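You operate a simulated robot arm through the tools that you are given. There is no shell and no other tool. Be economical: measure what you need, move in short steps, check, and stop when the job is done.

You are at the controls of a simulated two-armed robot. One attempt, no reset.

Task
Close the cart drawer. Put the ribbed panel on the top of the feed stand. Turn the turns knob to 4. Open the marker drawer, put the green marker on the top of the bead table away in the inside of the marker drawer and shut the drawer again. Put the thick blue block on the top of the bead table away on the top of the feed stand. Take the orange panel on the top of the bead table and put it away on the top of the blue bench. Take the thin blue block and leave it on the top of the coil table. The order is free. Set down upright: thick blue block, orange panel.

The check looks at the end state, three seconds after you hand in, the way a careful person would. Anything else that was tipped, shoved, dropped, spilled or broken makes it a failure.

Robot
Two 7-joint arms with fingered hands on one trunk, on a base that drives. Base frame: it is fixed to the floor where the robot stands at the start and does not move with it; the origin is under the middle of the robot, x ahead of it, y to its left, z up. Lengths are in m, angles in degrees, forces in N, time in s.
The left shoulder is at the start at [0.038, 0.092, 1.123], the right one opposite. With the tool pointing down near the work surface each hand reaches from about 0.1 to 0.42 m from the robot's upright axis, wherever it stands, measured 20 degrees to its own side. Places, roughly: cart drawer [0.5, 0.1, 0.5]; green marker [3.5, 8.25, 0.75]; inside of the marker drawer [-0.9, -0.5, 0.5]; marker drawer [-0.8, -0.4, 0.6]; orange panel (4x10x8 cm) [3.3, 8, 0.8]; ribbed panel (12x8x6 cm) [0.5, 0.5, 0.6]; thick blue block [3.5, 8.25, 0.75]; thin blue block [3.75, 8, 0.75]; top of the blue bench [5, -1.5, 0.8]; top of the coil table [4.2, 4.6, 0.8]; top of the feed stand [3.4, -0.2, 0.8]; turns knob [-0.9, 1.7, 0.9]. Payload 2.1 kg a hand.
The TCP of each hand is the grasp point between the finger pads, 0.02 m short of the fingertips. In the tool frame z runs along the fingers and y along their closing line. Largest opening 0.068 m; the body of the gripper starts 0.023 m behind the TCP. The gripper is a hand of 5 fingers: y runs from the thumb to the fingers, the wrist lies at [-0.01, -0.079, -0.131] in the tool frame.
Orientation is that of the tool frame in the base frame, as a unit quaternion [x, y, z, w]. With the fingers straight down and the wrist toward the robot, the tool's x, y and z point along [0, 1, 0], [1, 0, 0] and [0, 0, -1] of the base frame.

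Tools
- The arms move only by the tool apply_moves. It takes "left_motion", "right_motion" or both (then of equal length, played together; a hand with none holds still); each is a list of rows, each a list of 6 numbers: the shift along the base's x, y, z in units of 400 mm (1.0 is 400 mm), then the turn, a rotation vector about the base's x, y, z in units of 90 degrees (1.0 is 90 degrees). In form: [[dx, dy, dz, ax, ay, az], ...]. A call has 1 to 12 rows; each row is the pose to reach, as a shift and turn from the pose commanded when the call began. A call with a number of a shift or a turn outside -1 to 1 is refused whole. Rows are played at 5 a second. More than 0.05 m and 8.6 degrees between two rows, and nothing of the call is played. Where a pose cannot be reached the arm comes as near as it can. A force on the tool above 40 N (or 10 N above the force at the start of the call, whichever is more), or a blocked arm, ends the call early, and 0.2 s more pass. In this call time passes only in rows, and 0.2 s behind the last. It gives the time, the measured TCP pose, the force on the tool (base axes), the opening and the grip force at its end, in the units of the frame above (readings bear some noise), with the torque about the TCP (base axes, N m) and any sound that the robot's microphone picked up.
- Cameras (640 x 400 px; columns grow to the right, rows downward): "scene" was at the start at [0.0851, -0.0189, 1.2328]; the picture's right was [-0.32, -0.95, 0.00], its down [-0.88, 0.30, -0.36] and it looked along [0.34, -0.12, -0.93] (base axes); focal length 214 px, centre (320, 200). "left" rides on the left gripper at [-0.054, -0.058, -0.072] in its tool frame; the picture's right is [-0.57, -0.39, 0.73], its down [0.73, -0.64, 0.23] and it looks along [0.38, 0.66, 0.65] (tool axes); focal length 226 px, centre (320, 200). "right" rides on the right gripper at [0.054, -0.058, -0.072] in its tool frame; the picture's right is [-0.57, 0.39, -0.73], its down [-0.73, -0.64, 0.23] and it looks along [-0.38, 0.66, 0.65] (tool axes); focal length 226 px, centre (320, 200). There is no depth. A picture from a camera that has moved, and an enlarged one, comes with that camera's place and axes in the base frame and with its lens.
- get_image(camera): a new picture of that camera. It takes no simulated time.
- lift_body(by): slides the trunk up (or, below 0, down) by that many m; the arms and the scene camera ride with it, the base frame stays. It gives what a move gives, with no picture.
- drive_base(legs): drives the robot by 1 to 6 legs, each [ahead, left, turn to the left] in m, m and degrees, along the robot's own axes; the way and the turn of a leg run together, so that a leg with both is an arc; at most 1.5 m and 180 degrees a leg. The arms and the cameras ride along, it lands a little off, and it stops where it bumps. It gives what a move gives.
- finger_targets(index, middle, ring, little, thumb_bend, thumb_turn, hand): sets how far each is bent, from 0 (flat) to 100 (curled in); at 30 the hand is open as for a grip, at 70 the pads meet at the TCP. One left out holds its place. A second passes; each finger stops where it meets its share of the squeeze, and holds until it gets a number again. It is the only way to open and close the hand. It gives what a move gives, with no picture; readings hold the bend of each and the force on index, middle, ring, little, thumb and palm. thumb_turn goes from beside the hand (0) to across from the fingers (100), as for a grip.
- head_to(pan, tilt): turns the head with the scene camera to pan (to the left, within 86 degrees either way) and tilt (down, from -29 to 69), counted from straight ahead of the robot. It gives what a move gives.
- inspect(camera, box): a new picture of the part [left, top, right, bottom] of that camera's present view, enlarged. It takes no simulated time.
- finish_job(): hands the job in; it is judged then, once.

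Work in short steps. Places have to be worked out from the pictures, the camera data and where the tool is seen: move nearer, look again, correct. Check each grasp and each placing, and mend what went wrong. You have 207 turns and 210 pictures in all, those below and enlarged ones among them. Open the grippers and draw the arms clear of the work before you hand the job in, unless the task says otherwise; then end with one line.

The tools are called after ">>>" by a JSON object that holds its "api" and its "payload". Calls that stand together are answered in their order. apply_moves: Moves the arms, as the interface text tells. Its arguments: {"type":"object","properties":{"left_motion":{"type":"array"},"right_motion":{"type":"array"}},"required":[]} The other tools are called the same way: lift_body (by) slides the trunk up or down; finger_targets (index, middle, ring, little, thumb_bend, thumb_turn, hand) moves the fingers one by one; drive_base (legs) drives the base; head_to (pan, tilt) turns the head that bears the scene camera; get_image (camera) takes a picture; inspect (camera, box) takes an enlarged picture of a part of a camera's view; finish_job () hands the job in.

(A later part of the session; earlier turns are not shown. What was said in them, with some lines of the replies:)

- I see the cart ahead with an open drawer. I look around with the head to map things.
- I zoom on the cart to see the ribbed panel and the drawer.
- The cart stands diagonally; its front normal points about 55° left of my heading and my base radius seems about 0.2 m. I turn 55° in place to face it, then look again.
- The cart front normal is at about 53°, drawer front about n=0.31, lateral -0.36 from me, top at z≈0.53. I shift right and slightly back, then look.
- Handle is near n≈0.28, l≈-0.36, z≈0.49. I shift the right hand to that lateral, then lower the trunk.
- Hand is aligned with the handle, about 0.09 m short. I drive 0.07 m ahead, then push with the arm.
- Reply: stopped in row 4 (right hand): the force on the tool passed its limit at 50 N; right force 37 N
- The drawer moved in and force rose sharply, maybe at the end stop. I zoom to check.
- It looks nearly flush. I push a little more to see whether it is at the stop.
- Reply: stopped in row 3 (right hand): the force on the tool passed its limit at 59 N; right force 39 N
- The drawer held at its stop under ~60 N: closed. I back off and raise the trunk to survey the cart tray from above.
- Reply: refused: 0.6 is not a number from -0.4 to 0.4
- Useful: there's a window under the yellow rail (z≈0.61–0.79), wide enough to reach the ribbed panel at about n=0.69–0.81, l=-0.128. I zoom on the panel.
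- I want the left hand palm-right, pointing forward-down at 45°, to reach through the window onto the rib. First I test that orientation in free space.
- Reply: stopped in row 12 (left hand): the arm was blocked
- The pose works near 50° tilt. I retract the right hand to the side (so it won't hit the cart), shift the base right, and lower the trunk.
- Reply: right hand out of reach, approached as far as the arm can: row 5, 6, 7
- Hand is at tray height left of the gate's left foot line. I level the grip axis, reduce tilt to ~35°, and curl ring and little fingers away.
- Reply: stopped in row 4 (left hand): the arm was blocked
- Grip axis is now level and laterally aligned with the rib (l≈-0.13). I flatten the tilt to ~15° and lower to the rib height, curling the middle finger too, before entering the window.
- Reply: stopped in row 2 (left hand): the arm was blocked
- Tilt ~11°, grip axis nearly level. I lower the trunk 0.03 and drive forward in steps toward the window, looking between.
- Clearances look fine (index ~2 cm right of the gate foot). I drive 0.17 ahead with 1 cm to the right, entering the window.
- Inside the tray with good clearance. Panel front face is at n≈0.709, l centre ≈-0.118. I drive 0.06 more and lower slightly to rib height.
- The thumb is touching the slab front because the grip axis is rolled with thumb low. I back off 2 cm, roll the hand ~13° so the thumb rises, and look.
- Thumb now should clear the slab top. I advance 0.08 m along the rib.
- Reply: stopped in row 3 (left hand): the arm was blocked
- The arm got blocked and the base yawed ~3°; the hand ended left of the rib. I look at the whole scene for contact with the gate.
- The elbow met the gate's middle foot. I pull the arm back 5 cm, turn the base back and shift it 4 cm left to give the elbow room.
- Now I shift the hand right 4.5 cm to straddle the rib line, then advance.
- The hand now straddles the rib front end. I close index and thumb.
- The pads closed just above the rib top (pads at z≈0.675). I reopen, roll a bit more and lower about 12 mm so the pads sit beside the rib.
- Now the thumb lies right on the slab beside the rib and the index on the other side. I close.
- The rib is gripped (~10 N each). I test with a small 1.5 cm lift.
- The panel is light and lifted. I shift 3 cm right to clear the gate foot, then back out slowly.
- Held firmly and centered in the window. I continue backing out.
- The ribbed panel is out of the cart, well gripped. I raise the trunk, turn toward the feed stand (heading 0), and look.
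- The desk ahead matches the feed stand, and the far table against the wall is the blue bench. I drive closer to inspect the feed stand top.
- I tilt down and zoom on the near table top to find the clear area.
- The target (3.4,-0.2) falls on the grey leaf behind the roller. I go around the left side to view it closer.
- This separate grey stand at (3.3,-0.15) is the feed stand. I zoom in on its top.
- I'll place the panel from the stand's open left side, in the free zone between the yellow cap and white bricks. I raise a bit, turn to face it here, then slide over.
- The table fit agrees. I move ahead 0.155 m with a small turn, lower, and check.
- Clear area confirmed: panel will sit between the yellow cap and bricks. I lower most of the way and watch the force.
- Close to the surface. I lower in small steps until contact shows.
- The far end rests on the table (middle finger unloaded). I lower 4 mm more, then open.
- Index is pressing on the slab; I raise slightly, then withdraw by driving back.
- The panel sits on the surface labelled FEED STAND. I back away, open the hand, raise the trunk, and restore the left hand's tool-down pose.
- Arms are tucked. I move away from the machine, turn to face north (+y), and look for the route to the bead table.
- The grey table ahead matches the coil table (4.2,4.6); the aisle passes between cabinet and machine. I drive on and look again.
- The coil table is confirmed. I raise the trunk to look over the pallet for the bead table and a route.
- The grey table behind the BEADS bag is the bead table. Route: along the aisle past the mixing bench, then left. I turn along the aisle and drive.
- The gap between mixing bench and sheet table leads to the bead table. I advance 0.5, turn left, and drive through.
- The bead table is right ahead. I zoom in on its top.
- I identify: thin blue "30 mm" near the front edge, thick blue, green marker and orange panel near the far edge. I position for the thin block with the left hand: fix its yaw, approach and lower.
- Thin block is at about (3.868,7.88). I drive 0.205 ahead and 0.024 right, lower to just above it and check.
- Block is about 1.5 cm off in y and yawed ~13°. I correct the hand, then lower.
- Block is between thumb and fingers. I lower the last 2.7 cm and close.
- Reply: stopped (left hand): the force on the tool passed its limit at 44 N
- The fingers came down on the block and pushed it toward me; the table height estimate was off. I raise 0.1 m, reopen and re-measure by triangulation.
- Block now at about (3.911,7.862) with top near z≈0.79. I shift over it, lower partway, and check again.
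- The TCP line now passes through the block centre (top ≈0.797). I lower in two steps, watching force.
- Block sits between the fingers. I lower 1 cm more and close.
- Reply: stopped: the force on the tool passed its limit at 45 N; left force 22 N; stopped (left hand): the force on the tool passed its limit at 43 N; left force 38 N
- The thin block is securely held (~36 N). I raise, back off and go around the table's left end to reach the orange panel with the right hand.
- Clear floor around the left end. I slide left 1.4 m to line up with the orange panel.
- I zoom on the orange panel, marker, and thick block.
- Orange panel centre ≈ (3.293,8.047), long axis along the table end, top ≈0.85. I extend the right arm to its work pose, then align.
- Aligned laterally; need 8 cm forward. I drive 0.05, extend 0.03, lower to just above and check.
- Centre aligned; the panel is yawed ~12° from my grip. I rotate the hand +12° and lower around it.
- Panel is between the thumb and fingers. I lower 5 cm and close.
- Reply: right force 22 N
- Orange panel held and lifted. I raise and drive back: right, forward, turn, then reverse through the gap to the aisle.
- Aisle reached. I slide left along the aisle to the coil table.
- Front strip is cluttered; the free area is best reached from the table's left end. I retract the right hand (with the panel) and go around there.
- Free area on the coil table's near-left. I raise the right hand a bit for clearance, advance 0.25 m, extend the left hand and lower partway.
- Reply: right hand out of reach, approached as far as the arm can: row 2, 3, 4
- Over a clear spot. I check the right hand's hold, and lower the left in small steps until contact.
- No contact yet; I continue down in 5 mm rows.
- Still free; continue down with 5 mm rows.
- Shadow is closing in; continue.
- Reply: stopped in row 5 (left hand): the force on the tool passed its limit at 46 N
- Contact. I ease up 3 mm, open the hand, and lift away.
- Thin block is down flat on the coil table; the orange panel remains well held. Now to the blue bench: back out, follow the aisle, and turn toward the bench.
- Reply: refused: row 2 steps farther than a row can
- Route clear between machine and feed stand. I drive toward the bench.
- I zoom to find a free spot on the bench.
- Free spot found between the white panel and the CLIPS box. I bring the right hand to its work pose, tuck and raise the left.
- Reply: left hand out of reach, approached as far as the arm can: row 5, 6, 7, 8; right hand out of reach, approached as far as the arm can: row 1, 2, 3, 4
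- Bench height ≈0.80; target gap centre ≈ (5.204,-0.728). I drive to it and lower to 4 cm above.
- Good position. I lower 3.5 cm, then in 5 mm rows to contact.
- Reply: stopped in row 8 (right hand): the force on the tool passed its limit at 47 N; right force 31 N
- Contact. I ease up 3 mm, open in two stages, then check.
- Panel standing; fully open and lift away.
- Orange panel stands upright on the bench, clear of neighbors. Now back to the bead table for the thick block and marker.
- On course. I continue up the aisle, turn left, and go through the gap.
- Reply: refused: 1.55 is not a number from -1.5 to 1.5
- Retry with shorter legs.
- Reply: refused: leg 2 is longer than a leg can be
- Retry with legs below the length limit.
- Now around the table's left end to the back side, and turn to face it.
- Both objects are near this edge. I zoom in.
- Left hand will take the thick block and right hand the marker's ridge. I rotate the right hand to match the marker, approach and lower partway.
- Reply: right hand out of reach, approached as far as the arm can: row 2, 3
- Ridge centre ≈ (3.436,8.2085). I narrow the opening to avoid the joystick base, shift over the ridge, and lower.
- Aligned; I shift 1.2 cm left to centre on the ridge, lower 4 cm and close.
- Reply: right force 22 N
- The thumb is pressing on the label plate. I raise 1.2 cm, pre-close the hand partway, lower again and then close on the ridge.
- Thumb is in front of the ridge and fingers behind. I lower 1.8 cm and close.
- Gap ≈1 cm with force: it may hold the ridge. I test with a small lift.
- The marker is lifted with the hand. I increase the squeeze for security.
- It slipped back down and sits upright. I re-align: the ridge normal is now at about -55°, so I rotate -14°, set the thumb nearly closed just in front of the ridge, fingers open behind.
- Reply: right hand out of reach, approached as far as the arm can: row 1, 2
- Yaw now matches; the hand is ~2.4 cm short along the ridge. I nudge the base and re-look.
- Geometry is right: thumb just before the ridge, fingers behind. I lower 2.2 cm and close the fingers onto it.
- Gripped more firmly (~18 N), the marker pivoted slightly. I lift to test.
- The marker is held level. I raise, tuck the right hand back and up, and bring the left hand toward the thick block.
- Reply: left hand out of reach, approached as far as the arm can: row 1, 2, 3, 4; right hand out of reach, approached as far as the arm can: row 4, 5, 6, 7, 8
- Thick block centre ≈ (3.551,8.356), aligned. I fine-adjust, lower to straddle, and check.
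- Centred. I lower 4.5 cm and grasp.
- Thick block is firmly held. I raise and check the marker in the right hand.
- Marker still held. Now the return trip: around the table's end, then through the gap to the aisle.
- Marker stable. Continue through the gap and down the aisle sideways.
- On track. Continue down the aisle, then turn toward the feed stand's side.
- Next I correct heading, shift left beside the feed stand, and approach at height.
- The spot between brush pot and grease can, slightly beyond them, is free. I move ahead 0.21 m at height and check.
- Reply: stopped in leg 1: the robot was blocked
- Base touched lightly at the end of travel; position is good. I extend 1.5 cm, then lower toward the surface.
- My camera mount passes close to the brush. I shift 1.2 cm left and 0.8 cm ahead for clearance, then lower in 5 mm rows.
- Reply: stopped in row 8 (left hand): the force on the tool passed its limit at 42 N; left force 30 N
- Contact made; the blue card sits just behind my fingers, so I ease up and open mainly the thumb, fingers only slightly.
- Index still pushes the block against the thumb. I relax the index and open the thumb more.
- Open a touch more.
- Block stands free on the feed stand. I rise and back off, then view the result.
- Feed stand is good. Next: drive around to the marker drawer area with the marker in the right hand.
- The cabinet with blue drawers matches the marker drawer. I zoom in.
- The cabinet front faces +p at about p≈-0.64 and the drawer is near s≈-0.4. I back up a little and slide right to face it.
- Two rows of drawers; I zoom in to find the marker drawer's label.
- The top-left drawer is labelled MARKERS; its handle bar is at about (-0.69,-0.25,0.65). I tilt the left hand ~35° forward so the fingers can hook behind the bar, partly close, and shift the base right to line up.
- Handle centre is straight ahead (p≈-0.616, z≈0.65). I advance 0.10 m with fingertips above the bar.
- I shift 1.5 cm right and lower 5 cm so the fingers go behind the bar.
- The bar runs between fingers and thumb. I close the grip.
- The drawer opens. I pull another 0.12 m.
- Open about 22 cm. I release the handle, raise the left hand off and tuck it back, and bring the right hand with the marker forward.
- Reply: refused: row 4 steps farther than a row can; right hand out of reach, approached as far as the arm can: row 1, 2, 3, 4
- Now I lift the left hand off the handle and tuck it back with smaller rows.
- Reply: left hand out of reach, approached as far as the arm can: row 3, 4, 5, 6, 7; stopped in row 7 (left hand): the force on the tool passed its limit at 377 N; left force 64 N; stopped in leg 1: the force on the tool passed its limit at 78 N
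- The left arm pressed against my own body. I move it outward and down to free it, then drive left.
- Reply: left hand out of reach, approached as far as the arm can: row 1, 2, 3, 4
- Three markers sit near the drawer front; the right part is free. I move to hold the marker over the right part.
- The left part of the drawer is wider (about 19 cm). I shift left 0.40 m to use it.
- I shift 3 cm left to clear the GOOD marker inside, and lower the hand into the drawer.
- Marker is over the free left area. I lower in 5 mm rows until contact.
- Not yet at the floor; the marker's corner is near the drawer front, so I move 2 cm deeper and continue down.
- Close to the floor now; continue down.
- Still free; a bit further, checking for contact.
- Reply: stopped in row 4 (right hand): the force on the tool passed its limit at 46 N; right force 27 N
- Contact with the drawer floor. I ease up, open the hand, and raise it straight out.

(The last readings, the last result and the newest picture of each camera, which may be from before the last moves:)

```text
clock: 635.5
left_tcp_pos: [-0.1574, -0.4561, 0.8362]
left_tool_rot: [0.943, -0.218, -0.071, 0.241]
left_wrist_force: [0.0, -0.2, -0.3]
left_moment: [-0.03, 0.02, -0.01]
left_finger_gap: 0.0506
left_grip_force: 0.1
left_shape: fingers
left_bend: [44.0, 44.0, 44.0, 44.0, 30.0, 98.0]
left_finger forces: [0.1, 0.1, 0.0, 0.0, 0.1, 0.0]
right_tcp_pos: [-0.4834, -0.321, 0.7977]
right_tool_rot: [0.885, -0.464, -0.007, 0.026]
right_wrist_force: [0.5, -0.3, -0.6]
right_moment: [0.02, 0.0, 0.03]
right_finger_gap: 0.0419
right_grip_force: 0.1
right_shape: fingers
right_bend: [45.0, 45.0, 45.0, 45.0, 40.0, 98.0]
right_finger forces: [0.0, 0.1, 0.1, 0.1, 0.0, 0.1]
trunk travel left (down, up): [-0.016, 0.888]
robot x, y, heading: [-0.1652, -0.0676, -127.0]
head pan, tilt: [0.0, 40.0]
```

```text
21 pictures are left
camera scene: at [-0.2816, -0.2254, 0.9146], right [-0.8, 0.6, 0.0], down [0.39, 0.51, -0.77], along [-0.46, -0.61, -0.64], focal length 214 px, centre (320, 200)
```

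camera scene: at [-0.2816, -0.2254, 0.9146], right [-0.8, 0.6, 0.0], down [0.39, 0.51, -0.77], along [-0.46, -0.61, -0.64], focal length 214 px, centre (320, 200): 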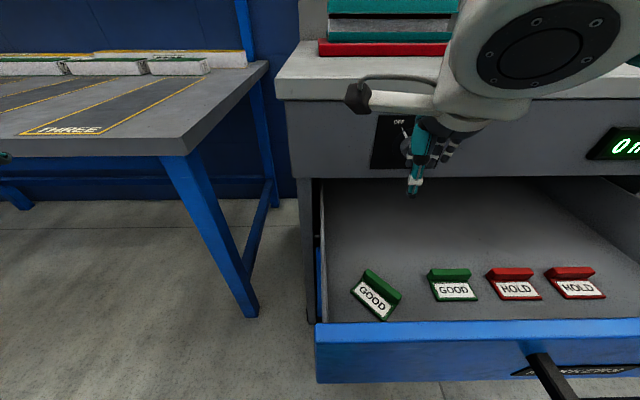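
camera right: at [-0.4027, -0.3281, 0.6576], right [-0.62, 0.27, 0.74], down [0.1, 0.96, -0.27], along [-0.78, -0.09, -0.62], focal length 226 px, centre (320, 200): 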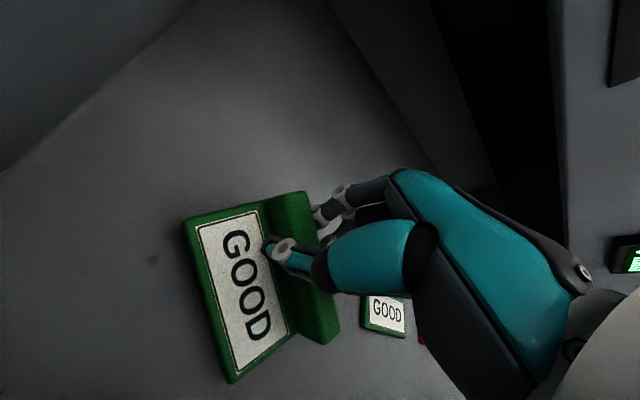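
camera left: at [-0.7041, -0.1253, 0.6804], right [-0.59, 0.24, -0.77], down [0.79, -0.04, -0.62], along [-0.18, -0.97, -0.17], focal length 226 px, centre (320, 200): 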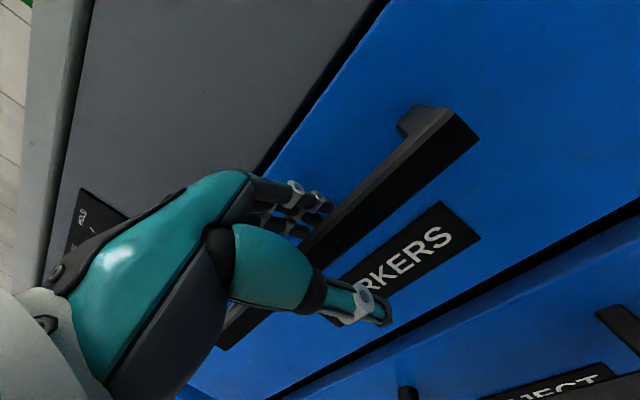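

The marker lies in the drawer, clear of others. Now I back up, line the right hand up with the handle, and lower it to handle height.

>>> {"api": "drive_base", "payload": {"legs": [[-0.26, 0, 0], [0, -0.22, 0]]}}

>>> {"api": "apply_moves", "payload": {"right_motion": [[0, 0, -0.1, 0, 0, 0], [0, 0, -0.2, 0, 0, 0], [0, 0, -0.3, 0, 0, 0], [0, 0, -0.37, 0, 0, 0]]}}

>>> {"api": "get_image", "payload": {"camera": "scene"}}

```text
clock: 638.7
left_tcp_pos: [-0.1774, -0.122, 0.8363]
left_tool_rot: [0.943, -0.218, -0.07, 0.241]
left_wrist_force: [-0.5, 0.1, 0.8]
left_moment: [-0.02, -0.01, -0.01]
left_finger_gap: 0.051
left_grip_force: 0.0
left_shape: fingers
left_bend: [44.0, 44.0, 44.0, 44.0, 30.0, 98.0]
left_finger forces: [0.1, 0.0, 0.0, 0.0, 0.1, 0.0]
right_tcp_pos: [-0.5063, 0.0107, 0.7969]
right_tool_rot: [0.885, -0.465, -0.007, 0.026]
right_wrist_force: [0.4, 0.5, 0.0]
right_moment: [0.01, 0.01, 0.01]
right_finger_gap: 0.0418
right_grip_force: 0.0
right_shape: fingers
right_bend: [45.0, 45.0, 45.0, 45.0, 40.0, 98.0]
right_finger forces: [0.0, 0.0, 0.0, 0.0, 0.0, 0.1]
trunk travel left (down, up): [-0.016, 0.888]
robot x, y, heading: [-0.1867, 0.2656, -127.1]
head pan, tilt: [0.0, 40.0]
```

```text
clock: 639.7
left_tcp_pos: [-0.1777, -0.1225, 0.8352]
left_tool_rot: [0.943, -0.217, -0.071, 0.242]
left_wrist_force: [0.0, 0.5, 0.3]
left_moment: [0.01, 0.0, -0.03]
left_finger_gap: 0.0509
left_grip_force: 0.0
left_shape: fingers
left_bend: [44.0, 44.0, 44.0, 44.0, 30.0, 98.0]
left_finger forces: [0.0, 0.0, 0.0, 0.1, 0.0, 0.0]
right_tcp_pos: [-0.5054, 0.013, 0.6482]
right_tool_rot: [0.885, -0.464, -0.007, 0.026]
right_wrist_force: [-0.1, 0.3, -1.0]
right_moment: [0.0, 0.06, -0.02]
right_finger_gap: 0.0419
right_grip_force: 0.1
right_shape: fingers
right_bend: [45.0, 45.0, 45.0, 45.0, 40.0, 98.0]
right_finger forces: [0.0, 0.0, 0.0, 0.0, 0.1, 0.0]
trunk travel left (down, up): [-0.016, 0.888]
robot x, y, heading: [-0.1859, 0.2691, -127.2]
head pan, tilt: [0.0, 40.0]
```

```text
20 pictures are left
camera scene: at [-0.3028, 0.1082, 0.9146], right [-0.8, 0.6, 0.0], down [0.39, 0.51, -0.77], along [-0.46, -0.61, -0.64], focal length 214 px, centre (320, 200)
```

scene: 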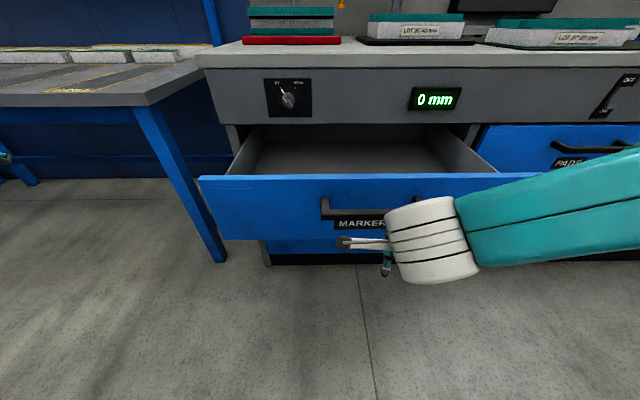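

Hand aligned with the handle. I push the drawer shut by driving forward, then with the arm.

>>> {"api": "drive_base", "payload": {"legs": [[0.2, 0, 0]]}}

>>> {"api": "apply_moves", "payload": {"right_motion": [[-0.03, -0.04, 0, 0, 0, 0], [-0.06, -0.08, 0, 0, 0, 0], [-0.09, -0.12, 0, 0, 0, 0], [-0.12, -0.16, 0, 0, 0, 0], [-0.15, -0.2, 0, 0, 0, 0], [-0.18, -0.24, 0, 0, 0, 0]]}}

>>> {"api": "get_image", "payload": {"camera": "scene"}}

```text
clock: 641.3
left_tcp_pos: [-0.2985, -0.2813, 0.8379]
left_tool_rot: [0.943, -0.217, -0.07, 0.241]
left_wrist_force: [-0.3, -0.1, -0.4]
left_moment: [-0.03, 0.0, 0.02]
left_finger_gap: 0.0508
left_grip_force: 0.1
left_shape: fingers
left_bend: [44.0, 44.0, 44.0, 44.0, 30.0, 98.0]
left_finger forces: [0.0, 0.0, 0.1, 0.0, 0.0, 0.0]
right_tcp_pos: [-0.6252, -0.1467, 0.6495]
right_tool_rot: [0.885, -0.465, -0.007, 0.027]
right_wrist_force: [-0.1, 1.3, 0.6]
right_moment: [-0.01, 0.03, -0.01]
right_finger_gap: 0.0416
right_grip_force: 0.1
right_shape: fingers
right_bend: [45.0, 45.0, 45.0, 45.0, 40.0, 98.0]
right_finger forces: [0.0, 0.0, 0.0, 0.0, 0.1, 0.0]
trunk travel left (down, up): [-0.016, 0.888]
robot x, y, heading: [-0.3047, 0.107, -126.9]
head pan, tilt: [0.0, 40.0]
```

```text
clock: 642.5
left_tcp_pos: [-0.2979, -0.2788, 0.8385]
left_tool_rot: [0.942, -0.218, -0.071, 0.244]
left_wrist_force: [-0.8, 0.1, -0.2]
left_moment: [0.0, 0.01, 0.0]
left_finger_gap: 0.051
left_grip_force: 0.1
left_shape: fingers
left_bend: [44.0, 44.0, 44.0, 44.0, 30.0, 98.0]
left_finger forces: [0.1, 0.0, 0.1, 0.0, 0.0, 0.1]
right_tcp_pos: [-0.68, -0.2203, 0.65]
right_tool_rot: [0.885, -0.465, -0.008, 0.026]
right_wrist_force: [18.7, 29.4, 16.5]
right_moment: [-0.2, 0.51, -0.52]
right_finger_gap: 0.0311
right_grip_force: 20.0
right_shape: fingers
right_bend: [59.0, 64.0, 51.0, 45.0, 40.0, 98.0]
right_finger forces: [9.1, 25.3, 5.1, 0.1, 0.0, 0.1]
trunk travel left (down, up): [-0.016, 0.888]
robot x, y, heading: [-0.304, 0.1075, -126.8]
head pan, tilt: [0.0, 40.0]
stopped in row 5 (right hand): the force on the tool passed its limit at 51 N (the readings are from after the stop); the commanded pose is now the measured one
```

```text
19 pictures are left
camera scene: at [-0.4211, -0.0481, 0.9157], right [-0.8, 0.6, 0.0], down [0.39, 0.51, -0.77], along [-0.46, -0.61, -0.64], focal length 214 px, centre (320, 200)
```

scene: 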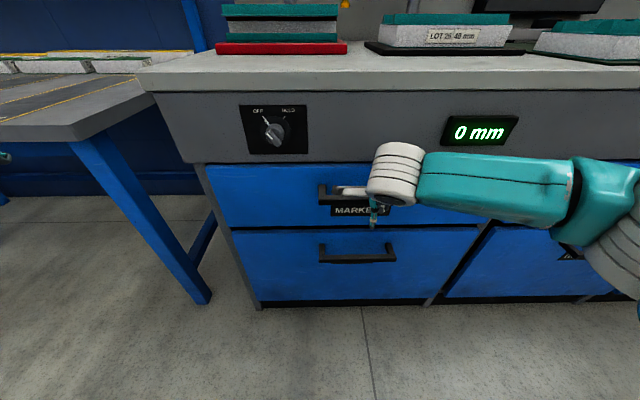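

The MARKERS drawer is closed flush. I back off, raise, and turn toward the turns knob area.

>>> {"api": "drive_base", "payload": {"legs": [[-0.3, 0, 0], [0, 0, -90], [0.4, 0, 0]]}}

>>> {"api": "lift_body", "payload": {"by": 0.35}}

>>> {"api": "head_to", "payload": {"pan": -25, "tilt": 25}}

>>> {"api": "get_image", "payload": {"camera": "scene"}}

```text
clock: 650.4
left_tcp_pos: [-0.8321, 0.5615, 0.8376]
left_tool_rot: [-0.527, 0.811, 0.219, -0.126]
left_wrist_force: [0.1, 0.3, -0.6]
left_moment: [-0.04, 0.0, -0.01]
left_finger_gap: 0.0509
left_grip_force: 0.0
left_shape: fingers
left_bend: [44.0, 44.0, 44.0, 44.0, 30.0, 98.0]
left_finger forces: [0.0, 0.0, 0.1, 0.0, 0.0, 0.1]
right_tcp_pos: [-0.7867, 0.9456, 0.6491]
right_tool_rot: [-0.314, 0.949, 0.021, -0.013]
right_wrist_force: [-0.1, 0.0, 0.4]
right_moment: [0.03, 0.01, 0.0]
right_finger_gap: 0.0418
right_grip_force: 0.1
right_shape: fingers
right_bend: [45.0, 45.0, 45.0, 45.0, 40.0, 98.0]
right_finger forces: [0.1, 0.0, 0.0, 0.0, 0.0, 0.0]
trunk travel left (down, up): [-0.016, 0.888]
robot x, y, heading: [-0.4468, 0.5782, 145.0]
head pan, tilt: [0.0, 40.0]
```

```text
clock: 653.8
left_tcp_pos: [-0.833, 0.5615, 1.187]
left_tool_rot: [-0.528, 0.811, 0.219, -0.125]
left_wrist_force: [1.1, 0.1, 0.5]
left_moment: [0.01, 0.04, 0.01]
left_finger_gap: 0.0506
left_grip_force: 0.1
left_shape: fingers
left_bend: [44.0, 44.0, 44.0, 44.0, 30.0, 98.0]
left_finger forces: [0.1, 0.0, 0.0, 0.1, 0.0, 0.0]
right_tcp_pos: [-0.7612, 0.9296, 1.0931]
right_tool_rot: [-0.311, 0.941, 0.111, -0.079]
right_wrist_force: [-0.1, 0.5, 1.0]
right_moment: [0.02, -0.03, 0.0]
right_finger_gap: 0.042
right_grip_force: 0.0
right_shape: fingers
right_bend: [45.0, 45.0, 45.0, 45.0, 40.0, 98.0]
right_finger forces: [0.1, 0.1, 0.1, 0.1, 0.0, 0.0]
trunk travel left (down, up): [-0.366, 0.538]
robot x, y, heading: [-0.4463, 0.5791, 145.0]
head pan, tilt: [0.0, 40.0]
```

```text
clock: 654.7
left_tcp_pos: [-0.8329, 0.5616, 1.1858]
left_tool_rot: [-0.527, 0.812, 0.218, -0.124]
left_wrist_force: [-0.1, 0.3, 0.0]
left_moment: [-0.02, -0.07, -0.01]
left_finger_gap: 0.0507
left_grip_force: 0.1
left_shape: fingers
left_bend: [44.0, 44.0, 44.0, 44.0, 30.0, 98.0]
left_finger forces: [0.0, 0.1, 0.0, 0.0, 0.0, 0.0]
right_tcp_pos: [-0.7611, 0.9289, 1.0922]
right_tool_rot: [-0.311, 0.941, 0.11, -0.078]
right_wrist_force: [0.4, 0.5, -0.6]
right_moment: [-0.01, 0.0, 0.0]
right_finger_gap: 0.0417
right_grip_force: 0.1
right_shape: fingers
right_bend: [45.0, 45.0, 45.0, 45.0, 40.0, 98.0]
right_finger forces: [0.1, 0.0, 0.0, 0.0, 0.0, 0.0]
trunk travel left (down, up): [-0.366, 0.538]
robot x, y, heading: [-0.446, 0.5803, 144.8]
head pan, tilt: [-25.0, 25.0]
```

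```text
18 pictures are left
camera scene: at [-0.5221, 0.6785, 1.2946], right [0.87, 0.5, 0.0], down [0.21, -0.37, -0.91], along [-0.45, 0.78, -0.42], focal length 214 px, centre (320, 200)
```

scene: 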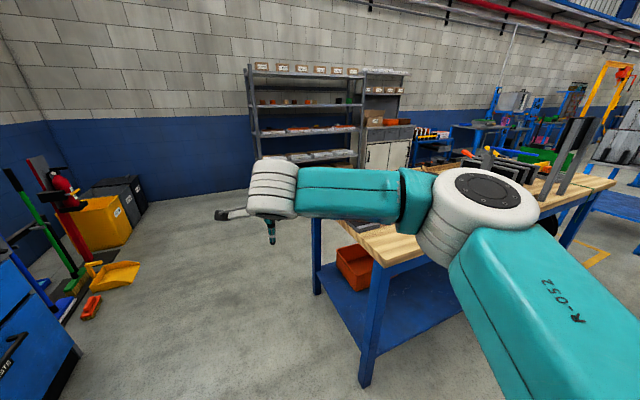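

The knob lies on the wooden bench's left end, hidden by my arm. I retract the right arm, drive alongside, and turn to face the bench end.

>>> {"api": "apply_moves", "payload": {"right_motion": [[0.09, -0.07, 0, 0, 0, 0], [0.18, -0.14, 0, 0, 0, 0], [0.27, -0.2, -0.02, 0, 0, 0], [0.36, -0.27, -0.04, 0, 0, 0], [0.44, -0.33, -0.06, 0, 0, 0]]}}

>>> {"api": "drive_base", "payload": {"legs": [[0.93, 0.05, -2], [0, 0, -90]]}}

>>> {"api": "head_to", "payload": {"pan": 0, "tilt": 35}}

>>> {"api": "get_image", "payload": {"camera": "scene"}}

```text
clock: 655.9
left_tcp_pos: [-0.8314, 0.5614, 1.1871]
left_tool_rot: [-0.528, 0.811, 0.218, -0.125]
left_wrist_force: [-0.3, 0.4, -0.6]
left_moment: [-0.02, -0.01, 0.03]
left_finger_gap: 0.051
left_grip_force: 0.0
left_shape: fingers
left_bend: [44.0, 44.0, 44.0, 44.0, 30.0, 98.0]
left_finger forces: [0.1, 0.0, 0.0, 0.0, 0.1, 0.1]
right_tcp_pos: [-0.6368, 0.8057, 1.0898]
right_tool_rot: [-0.31, 0.941, 0.11, -0.078]
right_wrist_force: [-0.5, -0.2, -0.5]
right_moment: [0.02, 0.03, -0.01]
right_finger_gap: 0.0419
right_grip_force: 0.3
right_shape: fingers
right_bend: [45.0, 45.0, 45.0, 45.0, 40.0, 98.0]
right_finger forces: [0.1, 0.0, 0.1, 0.0, 0.0, 0.0]
right hand out of reach, approached as far as the arm can: row 4, 5
trunk travel left (down, up): [-0.366, 0.538]
robot x, y, heading: [-0.4468, 0.5826, 144.9]
head pan, tilt: [-25.0, 25.0]
```

```text
clock: 664.6
left_tcp_pos: [-1.2446, 1.4731, 1.1872]
left_tool_rot: [0.214, 0.944, 0.242, 0.07]
left_wrist_force: [1.0, 0.2, -0.4]
left_moment: [0.02, 0.02, 0.02]
left_finger_gap: 0.0509
left_grip_force: 0.0
left_shape: fingers
left_bend: [44.0, 44.0, 44.0, 44.0, 30.0, 98.0]
left_finger forces: [0.1, 0.0, 0.0, 0.1, 0.0, 0.0]
right_tcp_pos: [-1.0046, 1.2692, 1.0896]
right_tool_rot: [0.458, 0.879, 0.132, 0.023]
right_wrist_force: [-0.7, 0.2, 0.9]
right_moment: [0.03, -0.03, 0.01]
right_finger_gap: 0.0419
right_grip_force: 0.2
right_shape: fingers
right_bend: [45.0, 45.0, 45.0, 45.0, 40.0, 98.0]
right_finger forces: [0.1, 0.0, 0.0, 0.0, 0.1, 0.1]
trunk travel left (down, up): [-0.366, 0.538]
robot x, y, heading: [-1.238, 1.0858, 53.3]
head pan, tilt: [-25.0, 25.0]
```

```text
clock: 665.5
left_tcp_pos: [-1.2433, 1.4726, 1.1867]
left_tool_rot: [0.214, 0.944, 0.242, 0.07]
left_wrist_force: [-0.2, -0.4, 0.5]
left_moment: [0.02, -0.03, 0.01]
left_finger_gap: 0.0509
left_grip_force: 0.0
left_shape: fingers
left_bend: [44.0, 44.0, 44.0, 44.0, 30.0, 98.0]
left_finger forces: [0.0, 0.1, 0.1, 0.1, 0.1, 0.1]
right_tcp_pos: [-1.0048, 1.2709, 1.0902]
right_tool_rot: [0.459, 0.879, 0.132, 0.025]
right_wrist_force: [-0.2, -0.1, -0.5]
right_moment: [0.03, 0.0, -0.01]
right_finger_gap: 0.0417
right_grip_force: 0.0
right_shape: fingers
right_bend: [45.0, 45.0, 45.0, 45.0, 40.0, 98.0]
right_finger forces: [0.0, 0.1, 0.1, 0.1, 0.0, 0.1]
trunk travel left (down, up): [-0.366, 0.538]
robot x, y, heading: [-1.2392, 1.0897, 53.1]
head pan, tilt: [0.0, 35.0]
```

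```text
17 pictures are left
camera scene: at [-1.1648, 1.1829, 1.2789], right [0.8, -0.6, 0.0], down [-0.34, -0.46, -0.82], along [0.49, 0.66, -0.57], focal length 214 px, centre (320, 200)
```

scene: 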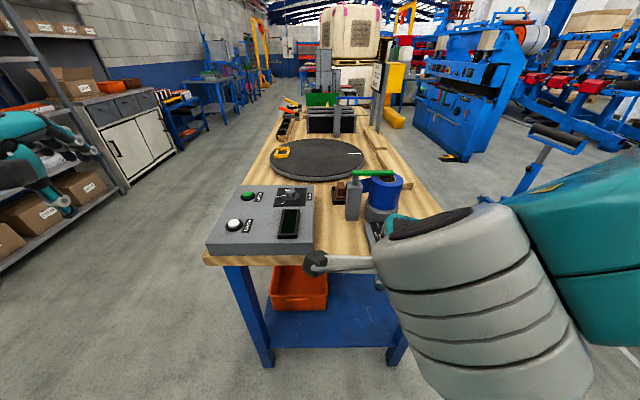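

The control box with the dial is right there. I zoom in.

>>> {"api": "inspect", "payload": {"camera": "scene", "box": [200, 170, 340, 258]}}

```text
4.55 times, centred on (270, 214) of scene
camera zoom: at [-1.1648, 1.1829, 1.2789], right [0.8, -0.6, 0.0], down [-0.34, -0.46, -0.82], along [0.49, 0.66, -0.57], focal length 975 px, centre (547, 136)
```

zoom: 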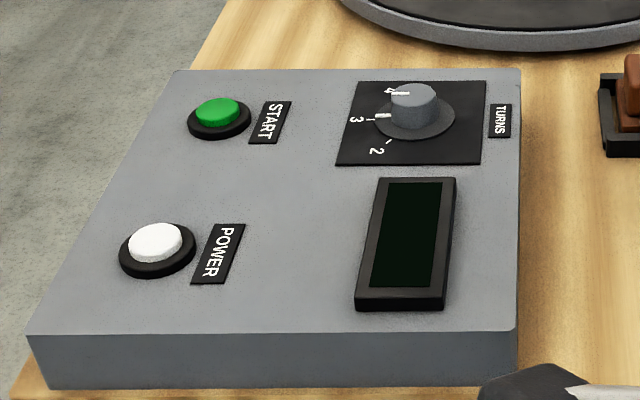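

The TURNS knob (vertical axis, ~3 cm) points at 3; 4 is 60° clockwise. I level the left hand, tuck the right arm outward, then set the left yaw to about +30°.

>>> {"api": "apply_moves", "payload": {"left_motion": [[0.069, -0.004, -0.06, -0.058, 0.027, 0], [0.137, -0.008, -0.12, -0.117, 0.054, 0], [0.206, -0.011, -0.18, -0.175, 0.082, 0], [0.274, -0.015, -0.24, -0.234, 0.109, 0], [0.343, -0.019, -0.3, -0.292, 0.136, 0]], "right_motion": [[0.05, -0.1, 0.025, 0, 0, 0], [0.1, -0.2, 0.05, 0, 0, 0], [0.15, -0.3, 0.075, 0, 0, 0], [0.2, -0.4, 0.1, 0, 0, 0], [0.25, -0.5, 0.125, 0, 0, 0]]}}

>>> {"api": "apply_moves", "payload": {"left_motion": [[0, 0, 0, 0, 0, 0.07], [0, 0, 0, 0, 0, 0.14], [0, 0, 0, 0, 0, 0.2]]}}

>>> {"api": "drive_base", "payload": {"legs": [[0.27, -0.026, 0]]}}

>>> {"api": "finger_targets", "payload": {"hand": "left", "index": 34, "middle": 34, "ring": 34, "little": 34, "thumb_bend": 34}}

>>> {"api": "get_image", "payload": {"camera": "left"}}

```text
clock: 666.7
left_tcp_pos: [-1.1065, 1.466, 1.0673]
left_tool_rot: [0.217, 0.976, -0.004, 0.017]
left_wrist_force: [-0.4, -0.9, -0.4]
left_moment: [0.01, 0.0, 0.02]
left_finger_gap: 0.0508
left_grip_force: 0.0
left_shape: fingers
left_bend: [44.0, 44.0, 44.0, 44.0, 30.0, 98.0]
left_finger forces: [0.0, 0.0, 0.0, 0.1, 0.0, 0.0]
right_tcp_pos: [-0.8958, 1.0635, 1.1483]
right_tool_rot: [0.458, 0.879, 0.131, 0.024]
right_wrist_force: [-0.8, -0.7, -0.5]
right_moment: [0.0, 0.0, 0.02]
right_finger_gap: 0.0416
right_grip_force: 0.0
right_shape: fingers
right_bend: [45.0, 45.0, 45.0, 45.0, 40.0, 98.0]
right_finger forces: [0.0, 0.0, 0.1, 0.0, 0.0, 0.0]
right hand out of reach, approached as far as the arm can: row 1, 2, 3, 4, 5
trunk travel left (down, up): [-0.366, 0.538]
robot x, y, heading: [-1.237, 1.0871, 53.4]
head pan, tilt: [0.0, 35.0]
```

```text
clock: 667.5
left_tcp_pos: [-1.1072, 1.4657, 1.0673]
left_tool_rot: [0.061, 0.998, 0.0, 0.015]
left_wrist_force: [0.4, -0.2, 0.6]
left_moment: [0.0, 0.0, 0.01]
left_finger_gap: 0.0507
left_grip_force: 0.1
left_shape: fingers
left_bend: [44.0, 44.0, 44.0, 44.0, 30.0, 98.0]
left_finger forces: [0.1, 0.0, 0.1, 0.0, 0.0, 0.1]
right_tcp_pos: [-0.8955, 1.0643, 1.1484]
right_tool_rot: [0.459, 0.878, 0.132, 0.024]
right_wrist_force: [-0.1, 0.3, 0.2]
right_moment: [0.0, 0.0, -0.01]
right_finger_gap: 0.0418
right_grip_force: 0.0
right_shape: fingers
right_bend: [45.0, 45.0, 45.0, 45.0, 40.0, 98.0]
right_finger forces: [0.1, 0.1, 0.1, 0.0, 0.0, 0.0]
trunk travel left (down, up): [-0.366, 0.538]
robot x, y, heading: [-1.2341, 1.0845, 53.6]
head pan, tilt: [0.0, 35.0]
```

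```text
clock: 669.4
left_tcp_pos: [-0.9246, 1.6663, 1.0674]
left_tool_rot: [0.062, 0.998, 0.0, 0.016]
left_wrist_force: [-0.6, 0.6, 0.8]
left_moment: [0.03, -0.01, 0.0]
left_finger_gap: 0.051
left_grip_force: 0.0
left_shape: fingers
left_bend: [44.0, 44.0, 44.0, 44.0, 30.0, 98.0]
left_finger forces: [0.0, 0.0, 0.0, 0.0, 0.1, 0.0]
right_tcp_pos: [-0.7148, 1.2649, 1.1487]
right_tool_rot: [0.458, 0.879, 0.132, 0.024]
right_wrist_force: [-0.6, 0.6, 1.5]
right_moment: [0.02, -0.01, -0.02]
right_finger_gap: 0.0418
right_grip_force: 0.0
right_shape: fingers
right_bend: [45.0, 45.0, 45.0, 45.0, 40.0, 98.0]
right_finger forces: [0.0, 0.0, 0.0, 0.0, 0.0, 0.1]
trunk travel left (down, up): [-0.366, 0.538]
robot x, y, heading: [-1.0548, 1.2866, 53.3]
head pan, tilt: [0.0, 35.0]
```

```text
clock: 670.4
left_tcp_pos: [-0.925, 1.665, 1.0686]
left_tool_rot: [0.062, 0.998, 0.0, 0.015]
left_wrist_force: [-0.2, 0.1, -0.6]
left_moment: [0.01, 0.04, -0.03]
left_finger_gap: 0.0558
left_grip_force: 0.1
left_shape: fingers
left_bend: [34.0, 34.0, 34.0, 34.0, 34.0, 98.0]
left_finger forces: [0.0, 0.1, 0.0, 0.0, 0.1, 0.0]
right_tcp_pos: [-0.7147, 1.2637, 1.149]
right_tool_rot: [0.458, 0.879, 0.132, 0.024]
right_wrist_force: [-0.1, 0.2, -0.1]
right_moment: [0.03, 0.0, -0.01]
right_finger_gap: 0.0418
right_grip_force: 0.2
right_shape: fingers
right_bend: [45.0, 45.0, 45.0, 45.0, 40.0, 98.0]
right_finger forces: [0.0, 0.0, 0.0, 0.0, 0.0, 0.1]
trunk travel left (down, up): [-0.366, 0.538]
robot x, y, heading: [-1.0525, 1.2907, 53.2]
head pan, tilt: [0.0, 35.0]
```

```text
15 pictures are left
camera left: at [-0.8811, 1.6011, 1.141], right [0.54, -0.46, -0.71], down [-0.8, -0.54, -0.25], along [-0.27, 0.7, -0.66], focal length 226 px, centre (320, 200)
```

left: 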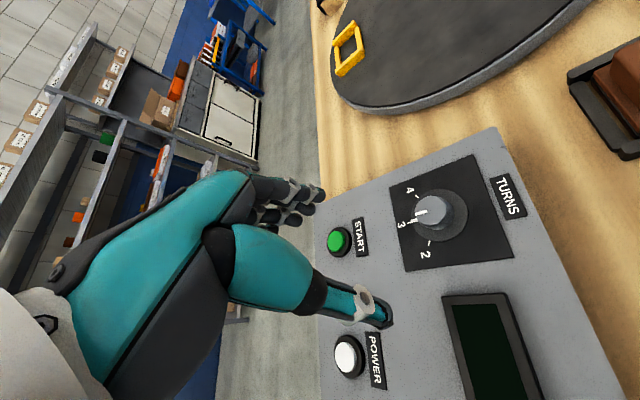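

Knob ≈ (-0.889,1.708), top ≈0.895. I move over it, lower, and check.

>>> {"api": "apply_moves", "payload": {"left_motion": [[0.045, 0.054, 0, 0, 0, 0], [0.09, 0.1075, 0, 0, 0, 0]]}}

>>> {"api": "lift_body", "payload": {"by": -0.12}}

>>> {"api": "get_image", "payload": {"camera": "left"}}

```text
clock: 671.0
left_tcp_pos: [-0.8942, 1.7085, 1.0691]
left_tool_rot: [0.062, 0.998, 0.0, 0.016]
left_wrist_force: [0.0, 0.5, 0.3]
left_moment: [0.0, 0.04, -0.03]
left_finger_gap: 0.056
left_grip_force: 0.1
left_shape: fingers
left_bend: [34.0, 34.0, 34.0, 34.0, 34.0, 98.0]
left_finger forces: [0.0, 0.0, 0.0, 0.1, 0.0, 0.1]
left hand out of reach, approached as far as the arm can: row 2
right_tcp_pos: [-0.7152, 1.2633, 1.1487]
right_tool_rot: [0.459, 0.878, 0.132, 0.024]
right_wrist_force: [0.0, 0.4, -1.1]
right_moment: [0.01, -0.02, -0.04]
right_finger_gap: 0.0413
right_grip_force: 0.0
right_shape: fingers
right_bend: [45.0, 45.0, 45.0, 45.0, 40.0, 98.0]
right_finger forces: [0.0, 0.0, 0.1, 0.1, 0.0, 0.0]
trunk travel left (down, up): [-0.366, 0.538]
robot x, y, heading: [-1.0574, 1.2853, 53.3]
head pan, tilt: [0.0, 35.0]
```

```text
clock: 672.5
left_tcp_pos: [-0.8959, 1.7085, 0.9459]
left_tool_rot: [0.062, 0.998, 0.0, 0.016]
left_wrist_force: [0.7, 0.0, -0.9]
left_moment: [-0.01, 0.0, 0.03]
left_finger_gap: 0.0559
left_grip_force: 0.1
left_shape: fingers
left_bend: [34.0, 34.0, 34.0, 34.0, 34.0, 98.0]
left_finger forces: [0.1, 0.0, 0.0, 0.0, 0.0, 0.0]
right_tcp_pos: [-0.7124, 1.2633, 1.0305]
right_tool_rot: [0.457, 0.879, 0.131, 0.024]
right_wrist_force: [-0.2, 0.2, 0.8]
right_moment: [0.0, -0.01, 0.03]
right_finger_gap: 0.0414
right_grip_force: 0.0
right_shape: fingers
right_bend: [45.0, 45.0, 45.0, 45.0, 40.0, 98.0]
right_finger forces: [0.1, 0.0, 0.1, 0.0, 0.0, 0.0]
trunk travel left (down, up): [-0.246, 0.658]
robot x, y, heading: [-1.0567, 1.2866, 53.3]
head pan, tilt: [0.0, 35.0]
```

```text
14 pictures are left
camera left: at [-0.8508, 1.6436, 1.0208], right [0.54, -0.46, -0.71], down [-0.8, -0.55, -0.25], along [-0.27, 0.7, -0.66], focal length 226 px, centre (320, 200)
```

left: 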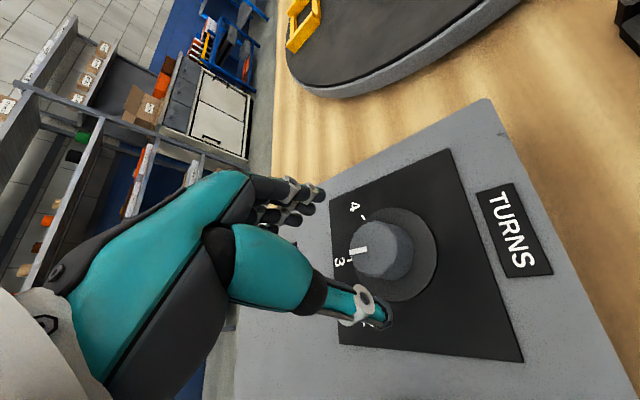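

Aligned over the knob. I lower 4.5 cm and grip it.

>>> {"api": "lift_body", "payload": {"by": -0.046}}

>>> {"api": "finger_targets", "payload": {"hand": "left", "index": 80, "middle": 80, "ring": 60, "little": 60, "thumb_bend": 80}}

>>> {"api": "get_image", "payload": {"camera": "left"}}

```text
clock: 673.4
left_tcp_pos: [-0.8953, 1.7067, 0.9036]
left_tool_rot: [0.062, 0.998, 0.002, 0.017]
left_wrist_force: [1.9, 1.3, 25.0]
left_moment: [0.59, 0.05, 0.02]
left_finger_gap: 0.057
left_grip_force: 12.9
left_shape: fingers
left_bend: [33.0, 30.0, 34.0, 34.0, 34.0, 97.0]
left_finger forces: [1.4, 18.0, 0.4, 0.0, 5.7, 0.0]
right_tcp_pos: [-0.7144, 1.2621, 0.9846]
right_tool_rot: [0.458, 0.879, 0.132, 0.023]
right_wrist_force: [-0.2, -0.6, 0.3]
right_moment: [0.04, 0.01, -0.03]
right_finger_gap: 0.0418
right_grip_force: 0.2
right_shape: fingers
right_bend: [45.0, 45.0, 45.0, 45.0, 40.0, 98.0]
right_finger forces: [0.1, 0.0, 0.0, 0.0, 0.1, 0.0]
trunk travel left (down, up): [-0.2, 0.704]
robot x, y, heading: [-1.0525, 1.2889, 53.3]
head pan, tilt: [0.0, 35.0]
```

```text
clock: 673.8
left_tcp_pos: [-0.8953, 1.708, 0.9058]
left_tool_rot: [0.062, 0.998, 0.006, 0.022]
left_wrist_force: [-3.1, 2.3, 29.6]
left_moment: [-0.64, 0.08, -0.02]
left_finger_gap: 0.0233
left_grip_force: 25.1
left_shape: fingers
left_bend: [51.0, 53.0, 60.0, 60.0, 56.0, 97.0]
left_finger forces: [10.0, 6.0, 0.0, 0.0, 34.5, 0.0]
right_tcp_pos: [-0.7149, 1.2622, 0.9846]
right_tool_rot: [0.457, 0.879, 0.133, 0.022]
right_wrist_force: [0.7, 0.3, 0.4]
right_moment: [0.03, 0.02, -0.05]
right_finger_gap: 0.0418
right_grip_force: 0.1
right_shape: fingers
right_bend: [45.0, 45.0, 45.0, 45.0, 40.0, 98.0]
right_finger forces: [0.0, 0.1, 0.0, 0.0, 0.0, 0.0]
trunk travel left (down, up): [-0.2, 0.704]
robot x, y, heading: [-1.0579, 1.2839, 53.3]
head pan, tilt: [0.0, 35.0]
stopped (left hand): the force on the tool passed its limit at 44 N (the readings are from after the stop); the commanded pose is now the measured one
```

```text
13 pictures are left
camera left: at [-0.8511, 1.6426, 0.9795], right [0.55, -0.45, -0.71], down [-0.8, -0.54, -0.27], along [-0.26, 0.71, -0.65], focal length 226 px, centre (320, 200)
```

left: 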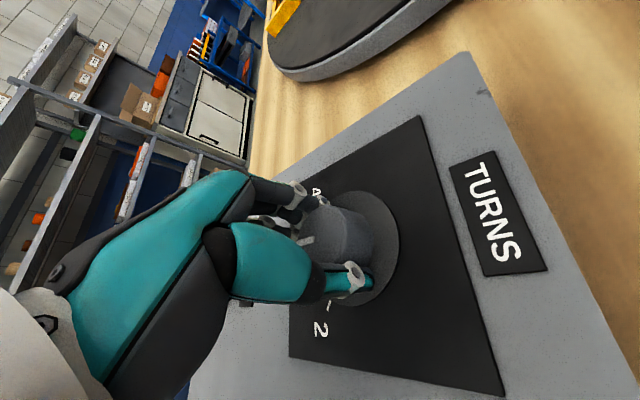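

Gripped. I ease up 4 mm while rotating the hand clockwise 60°.

>>> {"api": "apply_moves", "payload": {"left_motion": [[0, 0, 0.01, 0, 0, -0.083], [0, 0, 0.01, 0, 0, -0.167], [0, 0, 0.01, 0, 0, -0.25], [0, 0, 0.01, 0, 0, -0.333], [0, 0, 0.01, 0, 0, -0.417], [0, 0, 0.01, 0, 0, -0.5], [0, 0, 0.01, 0, 0, -0.583], [0, 0, 0.01, 0, 0, -0.667]]}}

>>> {"api": "get_image", "payload": {"camera": "left"}}

```text
clock: 675.6
left_tcp_pos: [-0.895, 1.7102, 0.9066]
left_tool_rot: [0.554, 0.833, -0.007, 0.018]
left_wrist_force: [6.6, 10.0, -10.0]
left_moment: [0.12, -0.06, 0.04]
left_finger_gap: 0.0226
left_grip_force: 18.6
left_shape: fingers
left_bend: [47.0, 54.0, 60.0, 60.0, 59.0, 95.0]
left_finger forces: [11.2, 15.4, 0.0, 0.0, 11.1, 0.0]
right_tcp_pos: [-0.7112, 1.2655, 0.983]
right_tool_rot: [0.458, 0.879, 0.131, 0.023]
right_wrist_force: [0.5, 0.1, -0.2]
right_moment: [0.06, -0.01, -0.02]
right_finger_gap: 0.0418
right_grip_force: 0.1
right_shape: fingers
right_bend: [45.0, 45.0, 45.0, 45.0, 40.0, 98.0]
right_finger forces: [0.0, 0.1, 0.1, 0.1, 0.0, 0.0]
trunk travel left (down, up): [-0.2, 0.704]
robot x, y, heading: [-1.0515, 1.2863, 53.3]
head pan, tilt: [0.0, 35.0]
```

```text
12 pictures are left
camera left: at [-0.928, 1.6398, 0.9804], right [-0.12, -0.7, -0.71], down [-0.87, 0.42, -0.26], along [0.48, 0.58, -0.65], focal length 226 px, centre (320, 200)
```

left: 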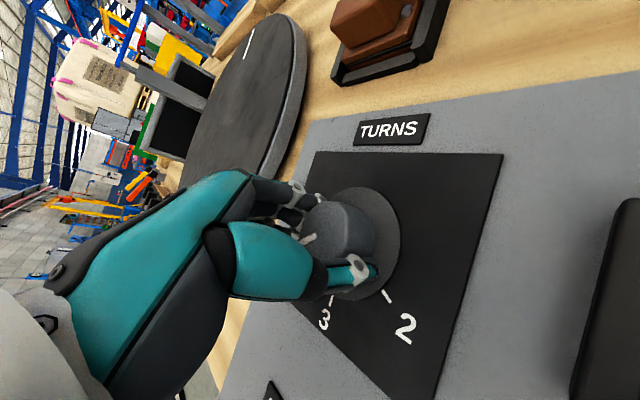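

The pointer moved with the hand. I release, rise and check the dial.

>>> {"api": "finger_targets", "payload": {"hand": "left", "index": 30, "middle": 30, "ring": 30, "little": 30, "thumb_bend": 30}}

>>> {"api": "lift_body", "payload": {"by": 0.1}}

>>> {"api": "inspect", "payload": {"camera": "left", "box": [280, 130, 480, 330]}}

```text
clock: 676.6
left_tcp_pos: [-0.8957, 1.7098, 0.9074]
left_tool_rot: [0.553, 0.833, -0.006, 0.019]
left_wrist_force: [0.1, -0.5, 0.0]
left_moment: [-0.01, 0.0, 0.02]
left_finger_gap: 0.0622
left_grip_force: 0.0
left_shape: fingers
left_bend: [30.0, 30.0, 30.0, 30.0, 30.0, 98.0]
left_finger forces: [0.0, 0.0, 0.0, 0.0, 0.1, 0.1]
right_tcp_pos: [-0.7134, 1.2635, 0.9837]
right_tool_rot: [0.459, 0.879, 0.131, 0.024]
right_wrist_force: [-1.1, 1.1, -0.1]
right_moment: [0.01, -0.01, -0.01]
right_finger_gap: 0.042
right_grip_force: 0.1
right_shape: fingers
right_bend: [45.0, 45.0, 45.0, 45.0, 40.0, 98.0]
right_finger forces: [0.0, 0.0, 0.0, 0.0, 0.0, 0.1]
trunk travel left (down, up): [-0.2, 0.704]
robot x, y, heading: [-1.0541, 1.2844, 53.2]
head pan, tilt: [0.0, 35.0]
```

```text
clock: 678.0
left_tcp_pos: [-0.8941, 1.7095, 1.0065]
left_tool_rot: [0.554, 0.832, -0.007, 0.018]
left_wrist_force: [0.6, -0.6, -0.1]
left_moment: [-0.01, -0.02, -0.03]
left_finger_gap: 0.062
left_grip_force: 0.1
left_shape: fingers
left_bend: [30.0, 30.0, 30.0, 30.0, 30.0, 98.0]
left_finger forces: [0.0, 0.0, 0.0, 0.0, 0.1, 0.1]
right_tcp_pos: [-0.7133, 1.2636, 1.0835]
right_tool_rot: [0.457, 0.879, 0.132, 0.023]
right_wrist_force: [0.1, -0.9, 0.4]
right_moment: [0.0, -0.01, 0.01]
right_finger_gap: 0.0415
right_grip_force: 0.0
right_shape: fingers
right_bend: [45.0, 45.0, 45.0, 45.0, 40.0, 98.0]
right_finger forces: [0.0, 0.0, 0.0, 0.1, 0.0, 0.1]
trunk travel left (down, up): [-0.3, 0.604]
robot x, y, heading: [-1.0518, 1.2856, 53.2]
head pan, tilt: [0.0, 35.0]
```

```text
2.00 times, centred on (380, 230) of left
camera zoom: at [-0.9288, 1.6383, 1.0804], right [-0.12, -0.69, -0.71], down [-0.87, 0.42, -0.26], along [0.48, 0.59, -0.65], focal length 452 px, centre (200, 140)
```

zoom: 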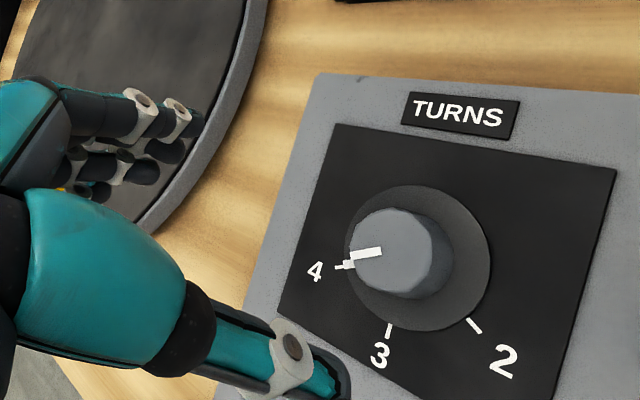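

The pointer lines up with 4. I back away and double-check from the head camera.

>>> {"api": "lift_body", "payload": {"by": 0.12}}

>>> {"api": "drive_base", "payload": {"legs": [[-0.3, 0, 0]]}}

>>> {"api": "inspect", "payload": {"camera": "scene", "box": [200, 150, 360, 250]}}

```text
clock: 679.5
left_tcp_pos: [-0.8945, 1.7092, 1.128]
left_tool_rot: [0.554, 0.833, -0.007, 0.017]
left_wrist_force: [0.4, 0.3, 0.1]
left_moment: [-0.01, 0.01, -0.02]
left_finger_gap: 0.0619
left_grip_force: 0.1
left_shape: fingers
left_bend: [30.0, 30.0, 30.0, 30.0, 30.0, 98.0]
left_finger forces: [0.0, 0.1, 0.0, 0.1, 0.0, 0.0]
right_tcp_pos: [-0.7144, 1.2632, 1.2041]
right_tool_rot: [0.458, 0.879, 0.131, 0.024]
right_wrist_force: [0.1, 0.7, -0.9]
right_moment: [0.01, 0.0, -0.01]
right_finger_gap: 0.0416
right_grip_force: 0.1
right_shape: fingers
right_bend: [45.0, 45.0, 45.0, 45.0, 40.0, 98.0]
right_finger forces: [0.0, 0.0, 0.1, 0.0, 0.0, 0.0]
trunk travel left (down, up): [-0.42, 0.484]
robot x, y, heading: [-1.057, 1.2861, 53.4]
head pan, tilt: [0.0, 35.0]
```

```text
clock: 681.5
left_tcp_pos: [-1.0769, 1.4622, 1.1272]
left_tool_rot: [0.555, 0.832, -0.006, 0.018]
left_wrist_force: [-0.7, 1.5, 0.0]
left_moment: [-0.01, -0.02, -0.01]
left_finger_gap: 0.062
left_grip_force: 0.1
left_shape: fingers
left_bend: [30.0, 30.0, 30.0, 30.0, 30.0, 98.0]
left_finger forces: [0.0, 0.1, 0.1, 0.0, 0.1, 0.0]
right_tcp_pos: [-0.8974, 1.0159, 1.2043]
right_tool_rot: [0.459, 0.878, 0.131, 0.024]
right_wrist_force: [0.4, 0.8, 0.7]
right_moment: [0.02, 0.02, 0.01]
right_finger_gap: 0.0418
right_grip_force: 0.1
right_shape: fingers
right_bend: [45.0, 45.0, 45.0, 45.0, 40.0, 98.0]
right_finger forces: [0.0, 0.0, 0.1, 0.0, 0.0, 0.0]
trunk travel left (down, up): [-0.42, 0.484]
robot x, y, heading: [-1.2417, 1.0369, 53.4]
head pan, tilt: [0.0, 35.0]
```

```text
4.00 times, centred on (280, 200) of scene
camera zoom: at [-1.1706, 1.1317, 1.3333], right [0.8, -0.6, 0.0], down [-0.34, -0.46, -0.82], along [0.49, 0.66, -0.57], focal length 858 px, centre (480, 200)
```

zoom: 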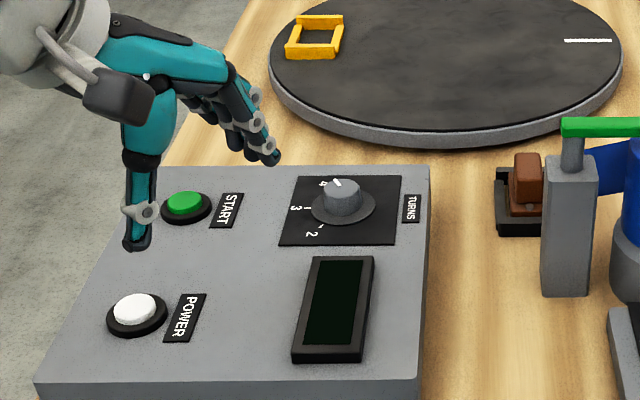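

Dial reads 4. All tasks are done; I open the right hand, back clear of the bench, and hand in.

>>> {"api": "finger_targets", "payload": {"hand": "right", "index": 30, "middle": 30, "ring": 30, "little": 30, "thumb_bend": 30}}

>>> {"api": "drive_base", "payload": {"legs": [[-0.2, 0, 0]]}}

>>> {"api": "finish_job", "payload": {}}

```text
clock: 682.5
left_tcp_pos: [-1.0765, 1.4633, 1.1277]
left_tool_rot: [0.554, 0.832, -0.006, 0.018]
left_wrist_force: [-0.2, -1.3, -0.1]
left_moment: [0.0, 0.01, -0.01]
left_finger_gap: 0.062
left_grip_force: 0.0
left_shape: fingers
left_bend: [30.0, 30.0, 30.0, 30.0, 30.0, 98.0]
left_finger forces: [0.0, 0.0, 0.0, 0.1, 0.1, 0.1]
right_tcp_pos: [-0.8974, 1.0161, 1.2036]
right_tool_rot: [0.459, 0.878, 0.132, 0.024]
right_wrist_force: [0.0, 0.1, 0.2]
right_moment: [0.0, -0.01, 0.0]
right_finger_gap: 0.0623
right_grip_force: 0.1
right_shape: fingers
right_bend: [30.0, 30.0, 30.0, 30.0, 30.0, 98.0]
right_finger forces: [0.0, 0.0, 0.0, 0.0, 0.0, 0.1]
trunk travel left (down, up): [-0.42, 0.484]
robot x, y, heading: [-1.2381, 1.0359, 53.0]
head pan, tilt: [0.0, 35.0]
```

```text
clock: 684.1
left_tcp_pos: [-1.1976, 1.3007, 1.1275]
left_tool_rot: [0.555, 0.832, -0.007, 0.018]
left_wrist_force: [-0.3, 0.5, 0.3]
left_moment: [0.01, 0.03, -0.01]
left_finger_gap: 0.0624
left_grip_force: 0.2
left_shape: fingers
left_bend: [30.0, 30.0, 30.0, 30.0, 30.0, 98.0]
left_finger forces: [0.1, 0.0, 0.0, 0.0, 0.0, 0.0]
right_tcp_pos: [-1.0194, 0.854, 1.2036]
right_tool_rot: [0.459, 0.878, 0.132, 0.023]
right_wrist_force: [0.4, -0.3, -0.8]
right_moment: [-0.04, 0.0, 0.0]
right_finger_gap: 0.062
right_grip_force: 0.0
right_shape: fingers
right_bend: [30.0, 30.0, 30.0, 30.0, 30.0, 98.0]
right_finger forces: [0.0, 0.0, 0.0, 0.0, 0.0, 0.0]
trunk travel left (down, up): [-0.42, 0.484]
robot x, y, heading: [-1.3572, 0.8772, 53.1]
head pan, tilt: [0.0, 35.0]
```

```text
The job is handed in.
```

All seven tasks are done and handed in: both drawers are shut with the green marker in the marker drawer, the two panels and two blue blocks are in place, and the knob is at 4. The marker slipped back onto the bead table once before the final grip, the base bumped lightly near the feed stand, and neither showed any damage in the pictures.
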